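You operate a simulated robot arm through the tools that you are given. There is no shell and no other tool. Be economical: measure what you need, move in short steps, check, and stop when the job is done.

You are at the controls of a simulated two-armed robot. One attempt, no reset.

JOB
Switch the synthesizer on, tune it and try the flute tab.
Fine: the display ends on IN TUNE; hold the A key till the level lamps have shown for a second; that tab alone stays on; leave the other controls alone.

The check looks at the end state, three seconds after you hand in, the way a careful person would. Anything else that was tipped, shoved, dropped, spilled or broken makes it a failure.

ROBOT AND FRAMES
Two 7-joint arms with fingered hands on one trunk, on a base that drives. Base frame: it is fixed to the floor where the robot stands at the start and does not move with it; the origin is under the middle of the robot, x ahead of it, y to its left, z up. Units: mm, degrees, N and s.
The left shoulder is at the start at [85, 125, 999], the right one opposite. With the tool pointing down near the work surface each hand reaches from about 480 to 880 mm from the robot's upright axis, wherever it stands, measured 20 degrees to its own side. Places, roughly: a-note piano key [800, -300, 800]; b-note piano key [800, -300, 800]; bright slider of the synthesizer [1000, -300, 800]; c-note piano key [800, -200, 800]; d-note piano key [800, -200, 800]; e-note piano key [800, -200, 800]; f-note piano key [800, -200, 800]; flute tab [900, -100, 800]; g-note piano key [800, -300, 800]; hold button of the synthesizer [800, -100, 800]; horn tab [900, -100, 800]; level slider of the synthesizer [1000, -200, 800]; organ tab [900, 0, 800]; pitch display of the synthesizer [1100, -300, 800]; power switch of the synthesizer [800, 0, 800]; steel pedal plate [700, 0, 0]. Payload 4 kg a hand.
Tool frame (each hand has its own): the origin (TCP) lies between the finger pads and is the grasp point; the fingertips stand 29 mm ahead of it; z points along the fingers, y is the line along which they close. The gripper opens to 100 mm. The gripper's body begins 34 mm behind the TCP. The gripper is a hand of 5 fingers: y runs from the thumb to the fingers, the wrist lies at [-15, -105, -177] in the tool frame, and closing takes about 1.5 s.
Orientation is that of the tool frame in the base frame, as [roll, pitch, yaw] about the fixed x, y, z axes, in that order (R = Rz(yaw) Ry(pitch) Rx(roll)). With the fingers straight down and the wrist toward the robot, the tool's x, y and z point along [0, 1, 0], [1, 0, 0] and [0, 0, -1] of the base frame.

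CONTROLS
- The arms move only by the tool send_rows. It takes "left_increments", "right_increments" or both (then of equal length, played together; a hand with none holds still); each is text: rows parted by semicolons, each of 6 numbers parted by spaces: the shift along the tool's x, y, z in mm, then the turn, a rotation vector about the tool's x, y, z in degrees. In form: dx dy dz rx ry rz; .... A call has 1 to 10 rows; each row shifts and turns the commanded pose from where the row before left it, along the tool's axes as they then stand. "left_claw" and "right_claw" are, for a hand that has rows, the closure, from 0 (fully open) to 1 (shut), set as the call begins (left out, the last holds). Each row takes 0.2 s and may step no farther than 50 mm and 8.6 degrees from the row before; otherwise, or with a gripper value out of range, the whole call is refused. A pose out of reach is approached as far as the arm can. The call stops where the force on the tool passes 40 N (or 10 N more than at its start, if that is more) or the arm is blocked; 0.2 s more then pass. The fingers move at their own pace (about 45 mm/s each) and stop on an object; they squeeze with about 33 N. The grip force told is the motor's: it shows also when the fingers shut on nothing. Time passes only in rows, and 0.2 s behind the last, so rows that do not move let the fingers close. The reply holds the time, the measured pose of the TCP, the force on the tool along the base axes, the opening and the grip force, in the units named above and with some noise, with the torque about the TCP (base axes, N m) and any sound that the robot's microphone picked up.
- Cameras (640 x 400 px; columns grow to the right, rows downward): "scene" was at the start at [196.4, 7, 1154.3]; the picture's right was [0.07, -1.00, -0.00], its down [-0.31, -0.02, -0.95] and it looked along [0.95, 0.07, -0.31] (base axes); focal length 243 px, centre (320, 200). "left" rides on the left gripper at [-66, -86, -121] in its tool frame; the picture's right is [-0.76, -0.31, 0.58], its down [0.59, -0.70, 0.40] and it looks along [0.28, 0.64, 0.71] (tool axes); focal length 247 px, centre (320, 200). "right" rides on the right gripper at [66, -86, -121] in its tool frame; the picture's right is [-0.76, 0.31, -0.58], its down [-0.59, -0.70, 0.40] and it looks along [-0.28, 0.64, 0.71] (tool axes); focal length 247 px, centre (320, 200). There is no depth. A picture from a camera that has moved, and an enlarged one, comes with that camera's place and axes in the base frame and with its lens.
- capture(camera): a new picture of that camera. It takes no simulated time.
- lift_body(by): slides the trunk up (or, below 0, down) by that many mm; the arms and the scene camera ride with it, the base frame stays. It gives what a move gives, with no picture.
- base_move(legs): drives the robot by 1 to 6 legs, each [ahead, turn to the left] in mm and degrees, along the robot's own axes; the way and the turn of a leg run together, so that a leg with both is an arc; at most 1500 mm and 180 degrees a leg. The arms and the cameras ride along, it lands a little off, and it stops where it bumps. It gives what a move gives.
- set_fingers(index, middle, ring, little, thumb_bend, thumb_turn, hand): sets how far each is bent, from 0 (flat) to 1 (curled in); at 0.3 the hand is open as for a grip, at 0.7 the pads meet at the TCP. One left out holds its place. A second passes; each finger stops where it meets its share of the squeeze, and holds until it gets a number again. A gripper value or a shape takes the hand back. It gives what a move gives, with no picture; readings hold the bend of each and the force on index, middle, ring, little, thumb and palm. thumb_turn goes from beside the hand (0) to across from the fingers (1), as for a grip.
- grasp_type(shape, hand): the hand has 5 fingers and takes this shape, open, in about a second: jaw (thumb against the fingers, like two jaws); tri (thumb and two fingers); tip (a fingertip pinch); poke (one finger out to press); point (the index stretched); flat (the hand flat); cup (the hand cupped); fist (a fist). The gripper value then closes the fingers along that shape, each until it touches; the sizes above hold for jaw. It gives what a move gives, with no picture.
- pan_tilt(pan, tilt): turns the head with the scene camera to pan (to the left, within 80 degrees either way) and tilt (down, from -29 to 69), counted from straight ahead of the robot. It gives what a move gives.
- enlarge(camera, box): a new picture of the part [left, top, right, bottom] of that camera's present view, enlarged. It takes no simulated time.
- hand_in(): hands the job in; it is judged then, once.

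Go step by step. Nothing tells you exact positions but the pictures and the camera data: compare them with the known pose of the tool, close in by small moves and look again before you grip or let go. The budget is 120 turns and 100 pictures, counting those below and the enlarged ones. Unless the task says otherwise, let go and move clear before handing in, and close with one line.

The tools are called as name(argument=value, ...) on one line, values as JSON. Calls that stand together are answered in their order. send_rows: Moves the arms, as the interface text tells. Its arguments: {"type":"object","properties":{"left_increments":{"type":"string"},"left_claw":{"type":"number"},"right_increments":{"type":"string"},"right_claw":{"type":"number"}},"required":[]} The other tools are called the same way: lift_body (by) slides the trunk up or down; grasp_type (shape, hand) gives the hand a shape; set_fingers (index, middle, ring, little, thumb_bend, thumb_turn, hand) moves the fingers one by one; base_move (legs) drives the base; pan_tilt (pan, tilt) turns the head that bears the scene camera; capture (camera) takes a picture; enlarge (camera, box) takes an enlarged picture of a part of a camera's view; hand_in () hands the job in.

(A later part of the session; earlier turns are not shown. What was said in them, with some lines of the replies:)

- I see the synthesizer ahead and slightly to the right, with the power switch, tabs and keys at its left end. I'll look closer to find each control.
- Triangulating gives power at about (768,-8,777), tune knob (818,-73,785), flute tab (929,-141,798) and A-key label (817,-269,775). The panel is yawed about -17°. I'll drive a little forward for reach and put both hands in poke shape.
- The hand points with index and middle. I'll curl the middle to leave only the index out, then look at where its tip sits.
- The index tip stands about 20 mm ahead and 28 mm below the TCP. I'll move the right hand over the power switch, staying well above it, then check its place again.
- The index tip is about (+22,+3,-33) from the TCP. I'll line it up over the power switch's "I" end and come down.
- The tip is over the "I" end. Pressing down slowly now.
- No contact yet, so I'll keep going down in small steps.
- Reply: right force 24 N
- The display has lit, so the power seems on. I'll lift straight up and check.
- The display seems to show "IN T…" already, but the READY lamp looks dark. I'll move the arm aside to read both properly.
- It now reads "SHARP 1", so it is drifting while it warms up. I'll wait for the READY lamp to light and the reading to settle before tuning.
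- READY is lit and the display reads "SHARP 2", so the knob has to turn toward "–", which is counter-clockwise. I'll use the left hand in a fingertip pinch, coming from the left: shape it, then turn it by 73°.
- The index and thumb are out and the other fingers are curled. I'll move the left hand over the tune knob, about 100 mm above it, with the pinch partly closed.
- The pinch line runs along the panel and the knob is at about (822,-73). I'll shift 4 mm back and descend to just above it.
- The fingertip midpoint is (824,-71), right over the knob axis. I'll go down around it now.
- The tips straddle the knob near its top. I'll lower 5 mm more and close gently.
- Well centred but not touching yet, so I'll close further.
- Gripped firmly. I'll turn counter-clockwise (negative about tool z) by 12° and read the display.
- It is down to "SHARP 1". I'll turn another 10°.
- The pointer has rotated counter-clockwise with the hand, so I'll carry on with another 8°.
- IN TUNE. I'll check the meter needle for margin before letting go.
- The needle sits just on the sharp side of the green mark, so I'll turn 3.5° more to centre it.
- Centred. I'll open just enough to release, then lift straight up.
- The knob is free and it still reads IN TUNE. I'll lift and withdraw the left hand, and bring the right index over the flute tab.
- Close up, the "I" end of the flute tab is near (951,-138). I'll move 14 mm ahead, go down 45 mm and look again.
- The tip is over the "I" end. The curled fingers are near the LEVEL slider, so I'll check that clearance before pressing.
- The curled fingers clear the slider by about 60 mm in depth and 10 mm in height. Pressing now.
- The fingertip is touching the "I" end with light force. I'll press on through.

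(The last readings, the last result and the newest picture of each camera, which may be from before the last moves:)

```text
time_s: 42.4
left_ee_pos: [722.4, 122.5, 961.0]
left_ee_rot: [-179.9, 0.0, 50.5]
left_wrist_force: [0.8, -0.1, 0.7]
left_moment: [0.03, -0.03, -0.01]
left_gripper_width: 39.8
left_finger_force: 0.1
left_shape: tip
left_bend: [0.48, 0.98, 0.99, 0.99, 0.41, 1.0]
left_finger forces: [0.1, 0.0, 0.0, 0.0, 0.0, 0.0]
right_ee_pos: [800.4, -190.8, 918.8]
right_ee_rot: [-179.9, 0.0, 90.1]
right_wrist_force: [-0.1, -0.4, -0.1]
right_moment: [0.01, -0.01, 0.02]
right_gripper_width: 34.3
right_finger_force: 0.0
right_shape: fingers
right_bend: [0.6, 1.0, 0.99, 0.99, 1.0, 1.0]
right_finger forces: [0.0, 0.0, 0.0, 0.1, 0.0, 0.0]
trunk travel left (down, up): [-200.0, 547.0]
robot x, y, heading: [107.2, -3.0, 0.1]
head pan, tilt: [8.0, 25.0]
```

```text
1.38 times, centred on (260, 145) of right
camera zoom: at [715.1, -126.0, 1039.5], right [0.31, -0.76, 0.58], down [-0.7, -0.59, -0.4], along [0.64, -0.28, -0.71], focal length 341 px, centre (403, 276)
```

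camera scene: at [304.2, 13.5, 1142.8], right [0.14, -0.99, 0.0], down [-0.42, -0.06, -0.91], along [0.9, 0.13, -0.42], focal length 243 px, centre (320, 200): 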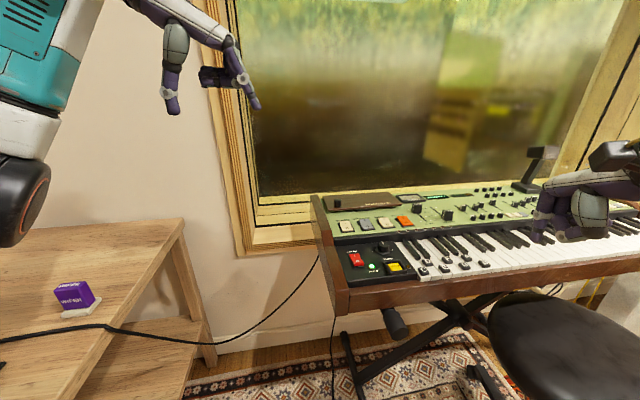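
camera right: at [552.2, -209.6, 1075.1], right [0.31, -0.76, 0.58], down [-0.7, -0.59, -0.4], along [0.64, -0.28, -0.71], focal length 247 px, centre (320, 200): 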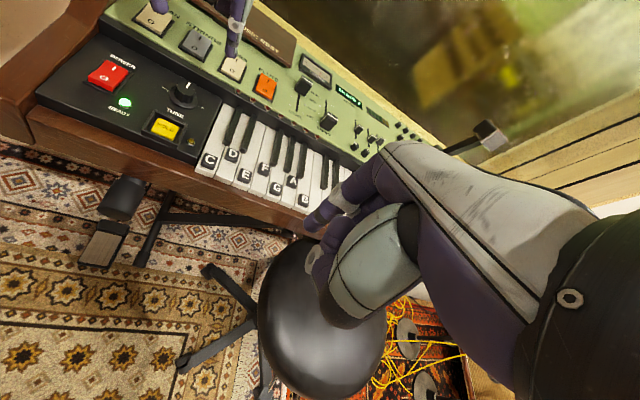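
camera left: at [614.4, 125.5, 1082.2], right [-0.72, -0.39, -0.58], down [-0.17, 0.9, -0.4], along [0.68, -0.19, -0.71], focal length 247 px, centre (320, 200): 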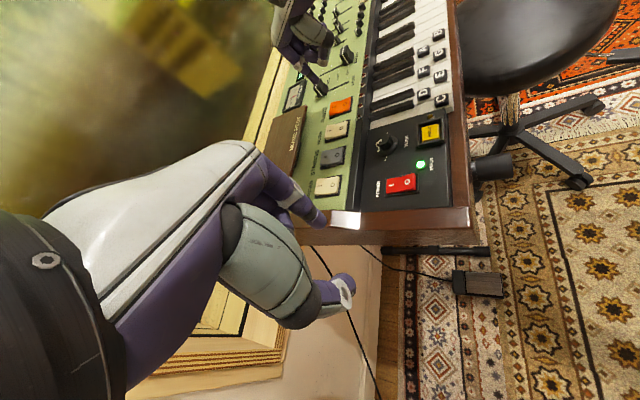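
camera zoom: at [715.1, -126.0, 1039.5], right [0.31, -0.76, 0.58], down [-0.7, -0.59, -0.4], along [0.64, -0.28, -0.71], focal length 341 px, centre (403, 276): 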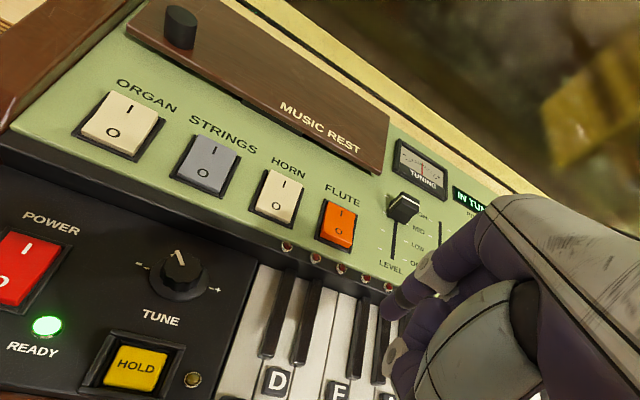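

Flute is on with its "I" end down, the other tabs are off, and the display still reads IN TUNE. The A label is at about (819,-268), so I'll bring the index over it.

send_rows(right_increments="-27 -1 20 0 0 0;-27 -1 20 0 0 0;-27 -1 20 0 0 0;0 0 15 0 0 0;0 0 0 0 0 0")

enlarge(camera="right", box=[180, 120, 420, 280])

enlarge(camera="scene", box=[400, 200, 540, 290])

enlarge(camera="left", box=[360, 0, 500, 100])

```text
time_s: 43.6
left_ee_pos: [720.9, 122.6, 961.9]
left_ee_rot: [179.9, 0.1, 50.7]
left_wrist_force: [-0.2, 0.1, -0.1]
left_moment: [-0.01, -0.02, 0.02]
left_gripper_width: 40.1
left_finger_force: 0.0
left_shape: tip
left_bend: [0.48, 0.98, 0.99, 0.99, 0.41, 1.0]
left_finger forces: [0.0, 0.0, 0.1, 0.0, 0.0, 0.0]
right_ee_pos: [795.8, -272.0, 843.7]
right_ee_rot: [-180.0, 0.0, 90.1]
right_wrist_force: [0.1, -0.5, -0.4]
right_moment: [0.02, -0.04, -0.02]
right_gripper_width: 34.3
right_finger_force: 0.1
right_shape: fingers
right_bend: [0.6, 1.0, 0.99, 0.99, 1.0, 1.0]
right_finger forces: [0.1, 0.1, 0.0, 0.0, 0.0, 0.0]
trunk travel left (down, up): [-200.0, 547.0]
robot x, y, heading: [106.9, -1.5, 0.2]
head pan, tilt: [8.0, 25.0]
```

```text
2.50 times, centred on (300, 200) of right
camera zoom: at [711.4, -206.0, 964.8], right [0.31, -0.76, 0.58], down [-0.7, -0.59, -0.4], along [0.64, -0.28, -0.71], focal length 617 px, centre (370, 200)
```

zoom: 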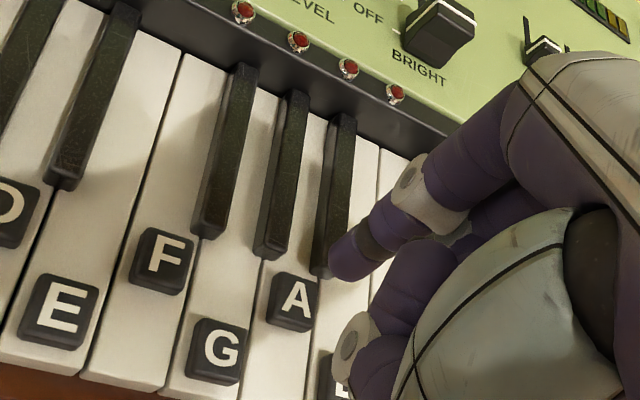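

```text
4.44 times, centred on (470, 245) of scene
camera zoom: at [304.3, 13.5, 1142.8], right [0.14, -0.99, 0.0], down [-0.42, -0.06, -0.91], along [0.9, 0.13, -0.42], focal length 1078 px, centre (-347, 0)
```

zoom: 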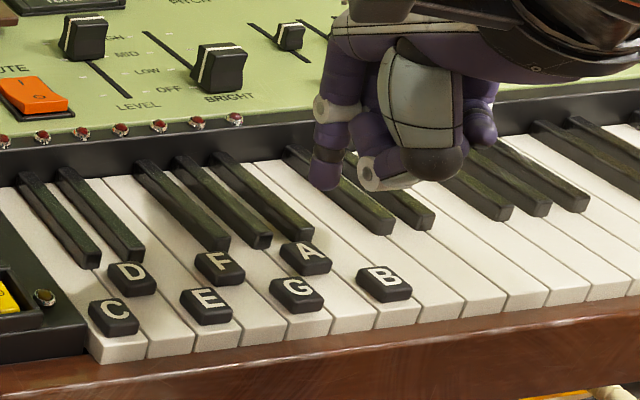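

```text
4.00 times, centred on (430, 50) of left
camera zoom: at [614.5, 125.4, 1082.2], right [-0.72, -0.39, -0.58], down [-0.17, 0.9, -0.4], along [0.68, -0.19, -0.71], focal length 988 px, centre (-120, 800)
```

zoom: 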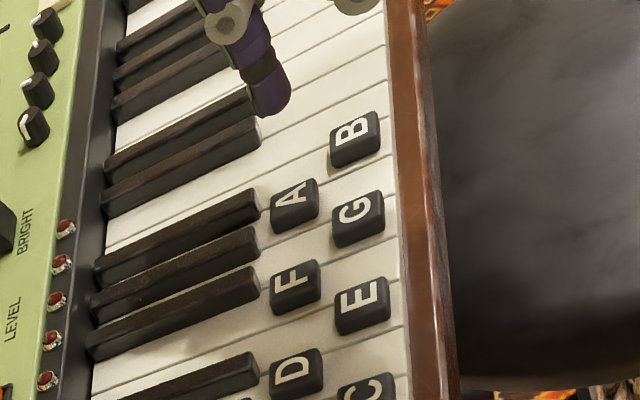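

The tip is aligned over the A label. I'll come down to just above it.

send_rows(right_increments="0 2 12 0 0 0;0 0 10 0 0 0;0 0 8 0 0 0;0 0 0 0 0 0")

enlarge(camera="right", box=[180, 120, 420, 280])

enlarge(camera="left", box=[360, 0, 500, 100])

```text
time_s: 44.6
left_ee_pos: [722.4, 121.9, 960.8]
left_ee_rot: [-179.9, 0.0, 50.6]
left_wrist_force: [0.4, -0.4, 0.1]
left_moment: [-0.01, 0.06, -0.02]
left_gripper_width: 39.9
left_finger_force: 0.1
left_shape: tip
left_bend: [0.48, 0.98, 0.99, 0.99, 0.41, 1.0]
left_finger forces: [0.1, 0.0, 0.0, 0.0, 0.0, 0.0]
right_ee_pos: [798.7, -271.6, 813.4]
right_ee_rot: [-179.9, 0.0, 90.1]
right_wrist_force: [0.7, 0.0, -0.2]
right_moment: [0.02, -0.02, 0.0]
right_gripper_width: 34.2
right_finger_force: 0.0
right_shape: fingers
right_bend: [0.6, 1.0, 0.99, 0.99, 1.0, 1.0]
right_finger forces: [0.1, 0.0, 0.1, 0.0, 0.1, 0.0]
trunk travel left (down, up): [-200.0, 547.0]
robot x, y, heading: [112.6, 2.2, -0.0]
head pan, tilt: [8.0, 25.0]
```

```text
2.50 times, centred on (300, 200) of right
camera zoom: at [714.4, -205.8, 934.8], right [0.31, -0.76, 0.58], down [-0.7, -0.59, -0.4], along [0.64, -0.28, -0.71], focal length 617 px, centre (370, 200)
```

zoom: 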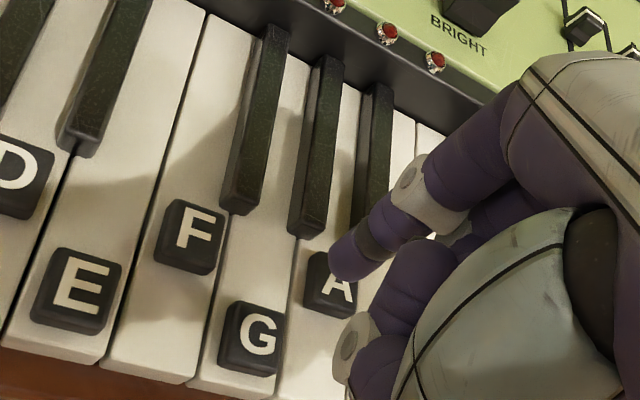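

```text
4.00 times, centred on (430, 50) of left
camera zoom: at [615.4, 125.0, 1082.0], right [-0.72, -0.39, -0.58], down [-0.17, 0.9, -0.4], along [0.67, -0.19, -0.71], focal length 988 px, centre (-120, 800)
```

zoom: 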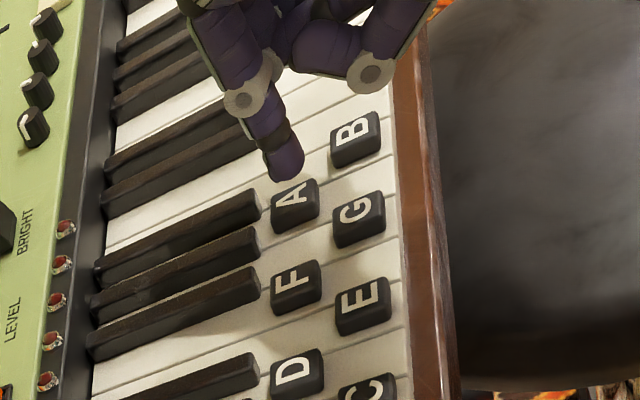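

send_rows(right_increments="0 -3 4 0 0 0;0 0 3 0 0 0;0 0 3 0 0 0;0 0 2 0 0 0;0 0 0 0 0 0")

enlarge(camera="right", box=[180, 120, 420, 280])

```text
time_s: 45.8
left_ee_pos: [721.2, 123.2, 961.4]
left_ee_rot: [180.0, 0.0, 50.7]
left_wrist_force: [0.2, 0.2, -0.7]
left_moment: [0.0, 0.0, -0.02]
left_gripper_width: 39.7
left_finger_force: 0.1
left_shape: tip
left_bend: [0.48, 0.98, 0.99, 0.99, 0.41, 1.0]
left_finger forces: [0.0, 0.0, 0.1, 0.0, 0.1, 0.0]
right_ee_pos: [796.2, -270.4, 802.2]
right_ee_rot: [180.0, 0.1, 90.1]
right_wrist_force: [-0.5, -0.3, -0.3]
right_moment: [0.01, 0.0, 0.02]
right_gripper_width: 34.2
right_finger_force: 0.1
right_shape: fingers
right_bend: [0.6, 1.0, 0.99, 0.99, 1.0, 1.0]
right_finger forces: [0.0, 0.0, 0.0, 0.0, 0.1, 0.0]
trunk travel left (down, up): [-200.0, 547.0]
robot x, y, heading: [109.4, 0.6, 0.2]
head pan, tilt: [8.0, 25.0]
```

```text
2.50 times, centred on (300, 200) of right
camera zoom: at [711.0, -205.1, 923.2], right [0.31, -0.76, 0.58], down [-0.7, -0.59, -0.4], along [0.64, -0.28, -0.71], focal length 617 px, centre (370, 200)
```

zoom: 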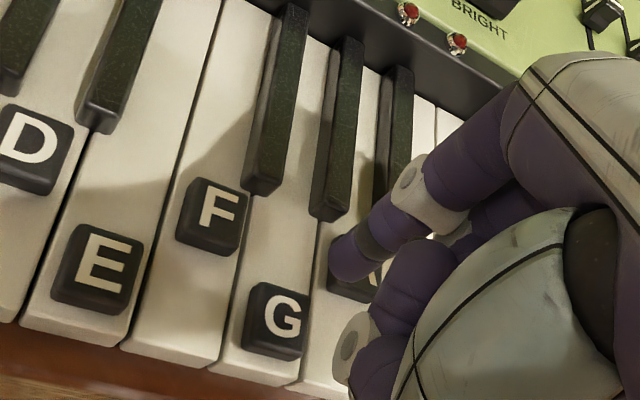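

send_rows(right_increments="0 0 2 0 0 0;0 0 2 0 0 0;0 0 2 0 0 0;0 0 0 0 0 0")

enlarge(camera="scene", box=[380, 170, 540, 290])

```text
time_s: 46.8
left_ee_pos: [720.9, 123.5, 961.4]
left_ee_rot: [-180.0, 0.0, 50.7]
left_wrist_force: [-0.7, 0.8, -0.1]
left_moment: [0.02, 0.04, -0.02]
left_gripper_width: 39.9
left_finger_force: 0.1
left_shape: tip
left_bend: [0.48, 0.98, 0.99, 0.99, 0.41, 1.0]
left_finger forces: [0.1, 0.0, 0.1, 0.1, 0.1, 0.0]
right_ee_pos: [796.0, -272.1, 796.2]
right_ee_rot: [179.9, 0.0, 90.2]
right_wrist_force: [0.3, 0.0, 0.1]
right_moment: [0.0, 0.01, -0.02]
right_gripper_width: 34.2
right_finger_force: 0.0
right_shape: fingers
right_bend: [0.6, 1.0, 0.99, 0.99, 1.0, 1.0]
right_finger forces: [0.0, 0.0, 0.0, 0.1, 0.1, 0.0]
trunk travel left (down, up): [-200.0, 547.0]
robot x, y, heading: [106.8, 1.0, -0.1]
head pan, tilt: [8.0, 25.0]
```

```text
3.33 times, centred on (460, 230) of scene
camera zoom: at [304.3, 13.5, 1142.8], right [0.14, -0.99, 0.0], down [-0.42, -0.06, -0.91], along [0.9, 0.13, -0.42], focal length 809 px, centre (-147, 100)
```

zoom: 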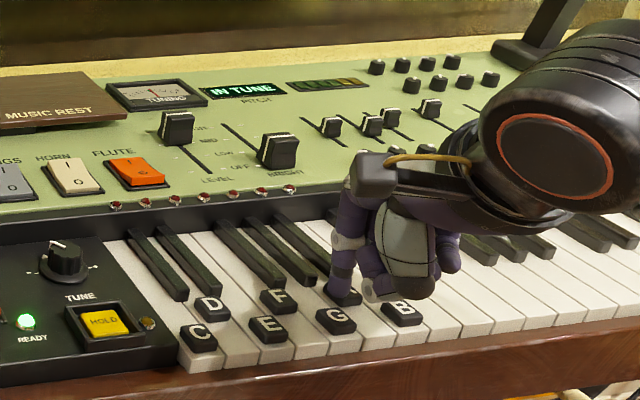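

Just above the label now; the display and lamp bar are visible from here. I'll press the key.

send_rows(right_increments="0 0 2 0 0 0;0 0 2 0 0 0;0 0 2 0 0 0;0 0 0 0 0 0")

enlarge(camera="scene", box=[380, 170, 540, 290])

```text
time_s: 47.8
left_ee_pos: [721.4, 123.3, 961.5]
left_ee_rot: [179.9, 0.1, 50.6]
left_wrist_force: [0.3, 0.1, -0.5]
left_moment: [-0.01, -0.01, 0.0]
left_gripper_width: 39.9
left_finger_force: 0.1
left_shape: tip
left_bend: [0.48, 0.98, 0.99, 0.99, 0.41, 1.0]
left_finger forces: [0.0, 0.0, 0.0, 0.0, 0.0, 0.0]
right_ee_pos: [795.6, -272.2, 790.2]
right_ee_rot: [180.0, 0.1, 90.1]
right_wrist_force: [0.6, -0.7, 0.9]
right_moment: [0.04, -0.03, -0.01]
right_gripper_width: 34.1
right_finger_force: 0.6
right_shape: fingers
right_bend: [0.6, 1.0, 0.99, 0.99, 1.0, 1.0]
right_finger forces: [0.6, 0.1, 0.0, 0.0, 0.1, 0.0]
trunk travel left (down, up): [-200.0, 547.0]
robot x, y, heading: [110.5, -0.9, 0.0]
head pan, tilt: [8.0, 25.0]
```

```text
3.33 times, centred on (460, 230) of scene
camera zoom: at [304.2, 13.5, 1142.8], right [0.14, -0.99, 0.0], down [-0.42, -0.06, -0.91], along [0.9, 0.13, -0.42], focal length 809 px, centre (-147, 100)
```

zoom: 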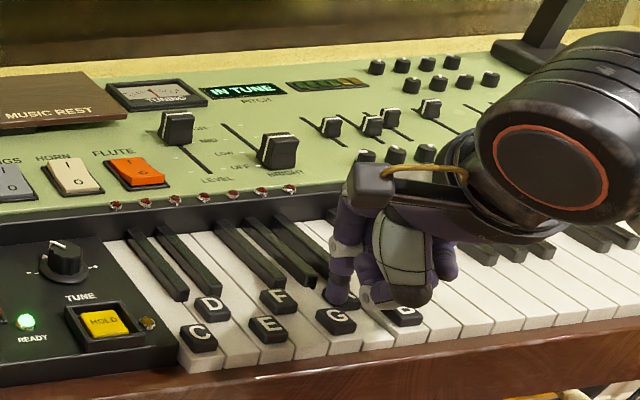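

Light contact has begun, so I'll press on.

send_rows(right_increments="0 0 2 0 0 0;0 0 2 0 0 0;0 0 2 0 0 0;0 0 0 0 0 0")

enlarge(camera="scene", box=[380, 170, 540, 290])

```text
time_s: 48.8
left_ee_pos: [719.9, 122.5, 961.6]
left_ee_rot: [179.9, 0.1, 50.7]
left_wrist_force: [0.4, -0.6, -0.1]
left_moment: [0.02, -0.01, 0.0]
left_gripper_width: 39.7
left_finger_force: 0.0
left_shape: tip
left_bend: [0.48, 0.98, 0.99, 0.99, 0.41, 1.0]
left_finger forces: [0.1, 0.0, 0.0, 0.0, 0.1, 0.0]
right_ee_pos: [797.0, -271.2, 784.7]
right_ee_rot: [180.0, 0.0, 90.1]
right_wrist_force: [0.6, 0.9, 3.7]
right_moment: [0.03, -0.1, 0.02]
right_gripper_width: 33.8
right_finger_force: 1.6
right_shape: fingers
right_bend: [0.6, 1.0, 0.99, 0.99, 1.0, 1.0]
right_finger forces: [3.5, 0.0, 0.1, 0.1, 0.1, 0.1]
trunk travel left (down, up): [-200.0, 547.0]
robot x, y, heading: [106.8, -0.2, 0.3]
head pan, tilt: [8.0, 25.0]
heard: click
```

```text
3.33 times, centred on (460, 230) of scene
camera zoom: at [304.0, 13.6, 1142.9], right [0.14, -0.99, 0.0], down [-0.42, -0.06, -0.91], along [0.9, 0.13, -0.42], focal length 809 px, centre (-147, 100)
```

zoom: 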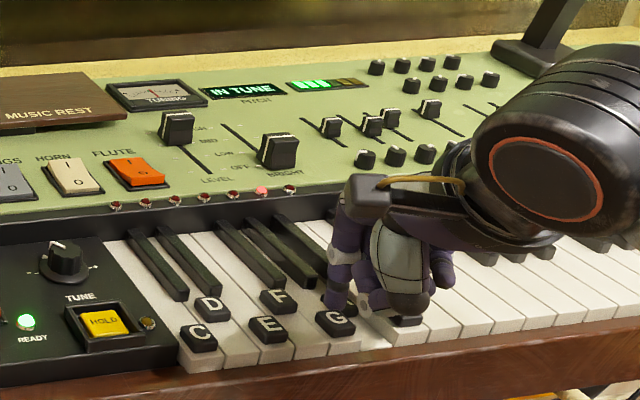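

Click: the sixth jewel (A) and three level lamps are lit. I'll hold for about 2 s, confirm, then release.

send_rows(right_increments="0 0 0.5 0 0 0;0 0 0 0 0 0;0 0 0 0 0 0;0 0 0 0 0 0;0 0 0 0 0 0;0 0 0 0 0 0;0 0 0 0 0 0;0 0 0 0 0 0;0 0 0 0 0 0;0 0 0 0 0 0")

enlarge(camera="scene", box=[380, 170, 540, 290])

```text
time_s: 51.0
left_ee_pos: [719.9, 122.7, 961.9]
left_ee_rot: [-180.0, 0.0, 50.7]
left_wrist_force: [0.2, 0.6, -0.7]
left_moment: [0.02, 0.0, 0.02]
left_gripper_width: 39.8
left_finger_force: 0.2
left_shape: tip
left_bend: [0.48, 0.98, 0.99, 0.99, 0.41, 1.0]
left_finger forces: [0.0, 0.1, 0.1, 0.1, 0.0, 0.1]
right_ee_pos: [795.0, -271.9, 784.9]
right_ee_rot: [-179.9, 0.0, 90.1]
right_wrist_force: [1.3, 0.3, 5.2]
right_moment: [0.05, -0.18, 0.0]
right_gripper_width: 34.4
right_finger_force: 3.3
right_shape: fingers
right_bend: [0.6, 1.0, 0.99, 0.99, 1.0, 1.0]
right_finger forces: [6.0, 0.0, 0.0, 0.1, 0.0, 0.0]
trunk travel left (down, up): [-200.0, 547.0]
robot x, y, heading: [107.4, -0.6, 0.1]
head pan, tilt: [8.0, 25.0]
```

```text
3.33 times, centred on (460, 230) of scene
camera zoom: at [303.8, 13.7, 1142.9], right [0.14, -0.99, 0.0], down [-0.42, -0.06, -0.91], along [0.9, 0.13, -0.42], focal length 809 px, centre (-147, 100)
```

zoom: 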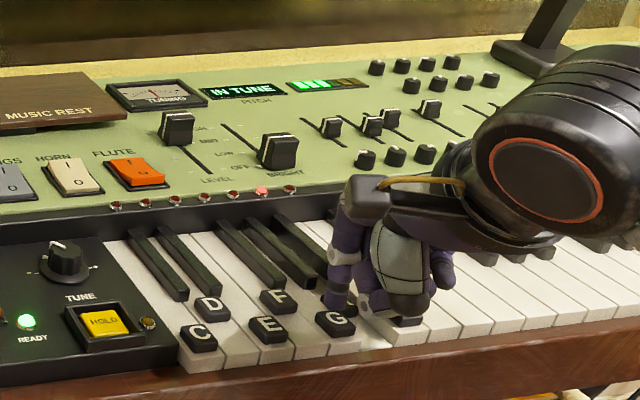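

The level lamps have shown for over 2 s and the display still reads IN TUNE. I'll release the key, lift and move clear.

send_rows(right_increments="0 0 -10 0 0 0;0 0 -30 0 0 0;0 0 -45 0 0 0;0 -20 -45 0 0 0;-10 -40 -20 0 0 0;-10 -45 0 0 0 0;-10 -45 0 0 0 0;0 0 0 0 0 0")

capture(camera="scene")

enlarge(camera="scene", box=[310, 180, 510, 290])

enlarge(camera="left", box=[250, 0, 490, 200])

```text
time_s: 52.8
left_ee_pos: [720.9, 122.9, 961.6]
left_ee_rot: [-179.9, -0.1, 50.6]
left_wrist_force: [-0.1, 0.4, -0.1]
left_moment: [0.02, 0.0, 0.03]
left_gripper_width: 39.7
left_finger_force: 0.1
left_shape: tip
left_bend: [0.48, 0.98, 0.99, 0.99, 0.41, 1.0]
left_finger forces: [0.0, 0.0, 0.1, 0.0, 0.0, 0.0]
right_ee_pos: [646.3, -301.2, 933.3]
right_ee_rot: [-179.9, 0.0, 90.0]
right_wrist_force: [-0.4, 0.3, -0.5]
right_moment: [-0.02, 0.0, 0.02]
right_gripper_width: 34.1
right_finger_force: 0.0
right_shape: fingers
right_bend: [0.6, 1.0, 0.99, 0.99, 1.0, 1.0]
right_finger forces: [0.0, 0.0, 0.0, 0.0, 0.0, 0.0]
trunk travel left (down, up): [-200.0, 547.0]
robot x, y, heading: [107.6, -1.5, 0.1]
head pan, tilt: [8.0, 25.0]
```

```text
28 pictures are left
camera scene: at [304.2, 13.3, 1142.8], right [0.14, -0.99, 0.0], down [-0.42, -0.06, -0.91], along [0.9, 0.13, -0.42], focal length 243 px, centre (320, 200)
```

scene: 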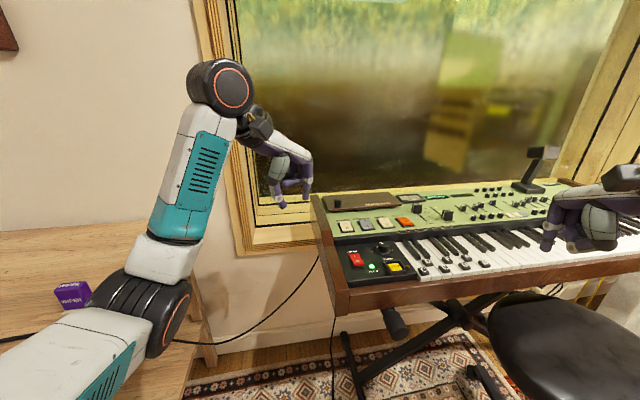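

```text
3.20 times, centred on (410, 235) of scene
camera zoom: at [304.2, 13.3, 1142.8], right [0.14, -0.99, 0.0], down [-0.42, -0.06, -0.91], along [0.9, 0.13, -0.42], focal length 776 px, centre (32, 88)
```

zoom: 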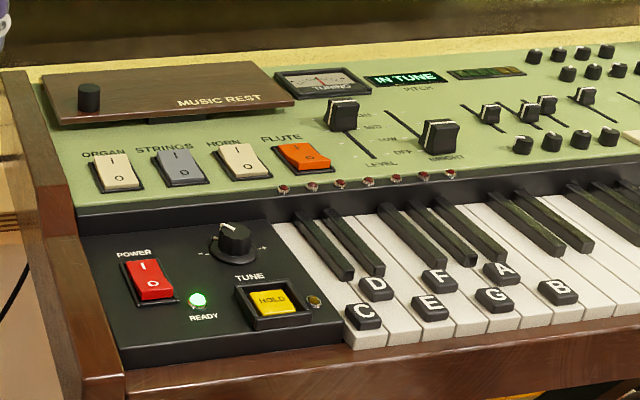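

```text
2.00 times, centred on (370, 100) of left
camera zoom: at [614.4, 125.2, 1082.1], right [-0.72, -0.39, -0.58], down [-0.17, 0.9, -0.4], along [0.67, -0.19, -0.71], focal length 494 px, centre (220, 400)
```

zoom: 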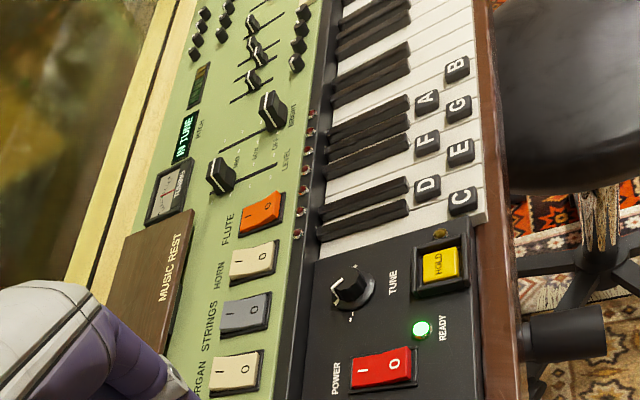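

Power is on, the display reads IN TUNE, only the flute tab is on, the lamps are out again and both hands are clear. Handing in.

hand_in()

```text
The job is handed in.
```

The synthesizer is switched on and tuned, with the display on IN TUNE. I held the A key for over two seconds with the level lamps lit, only the flute tab is on, and I left the other controls alone.
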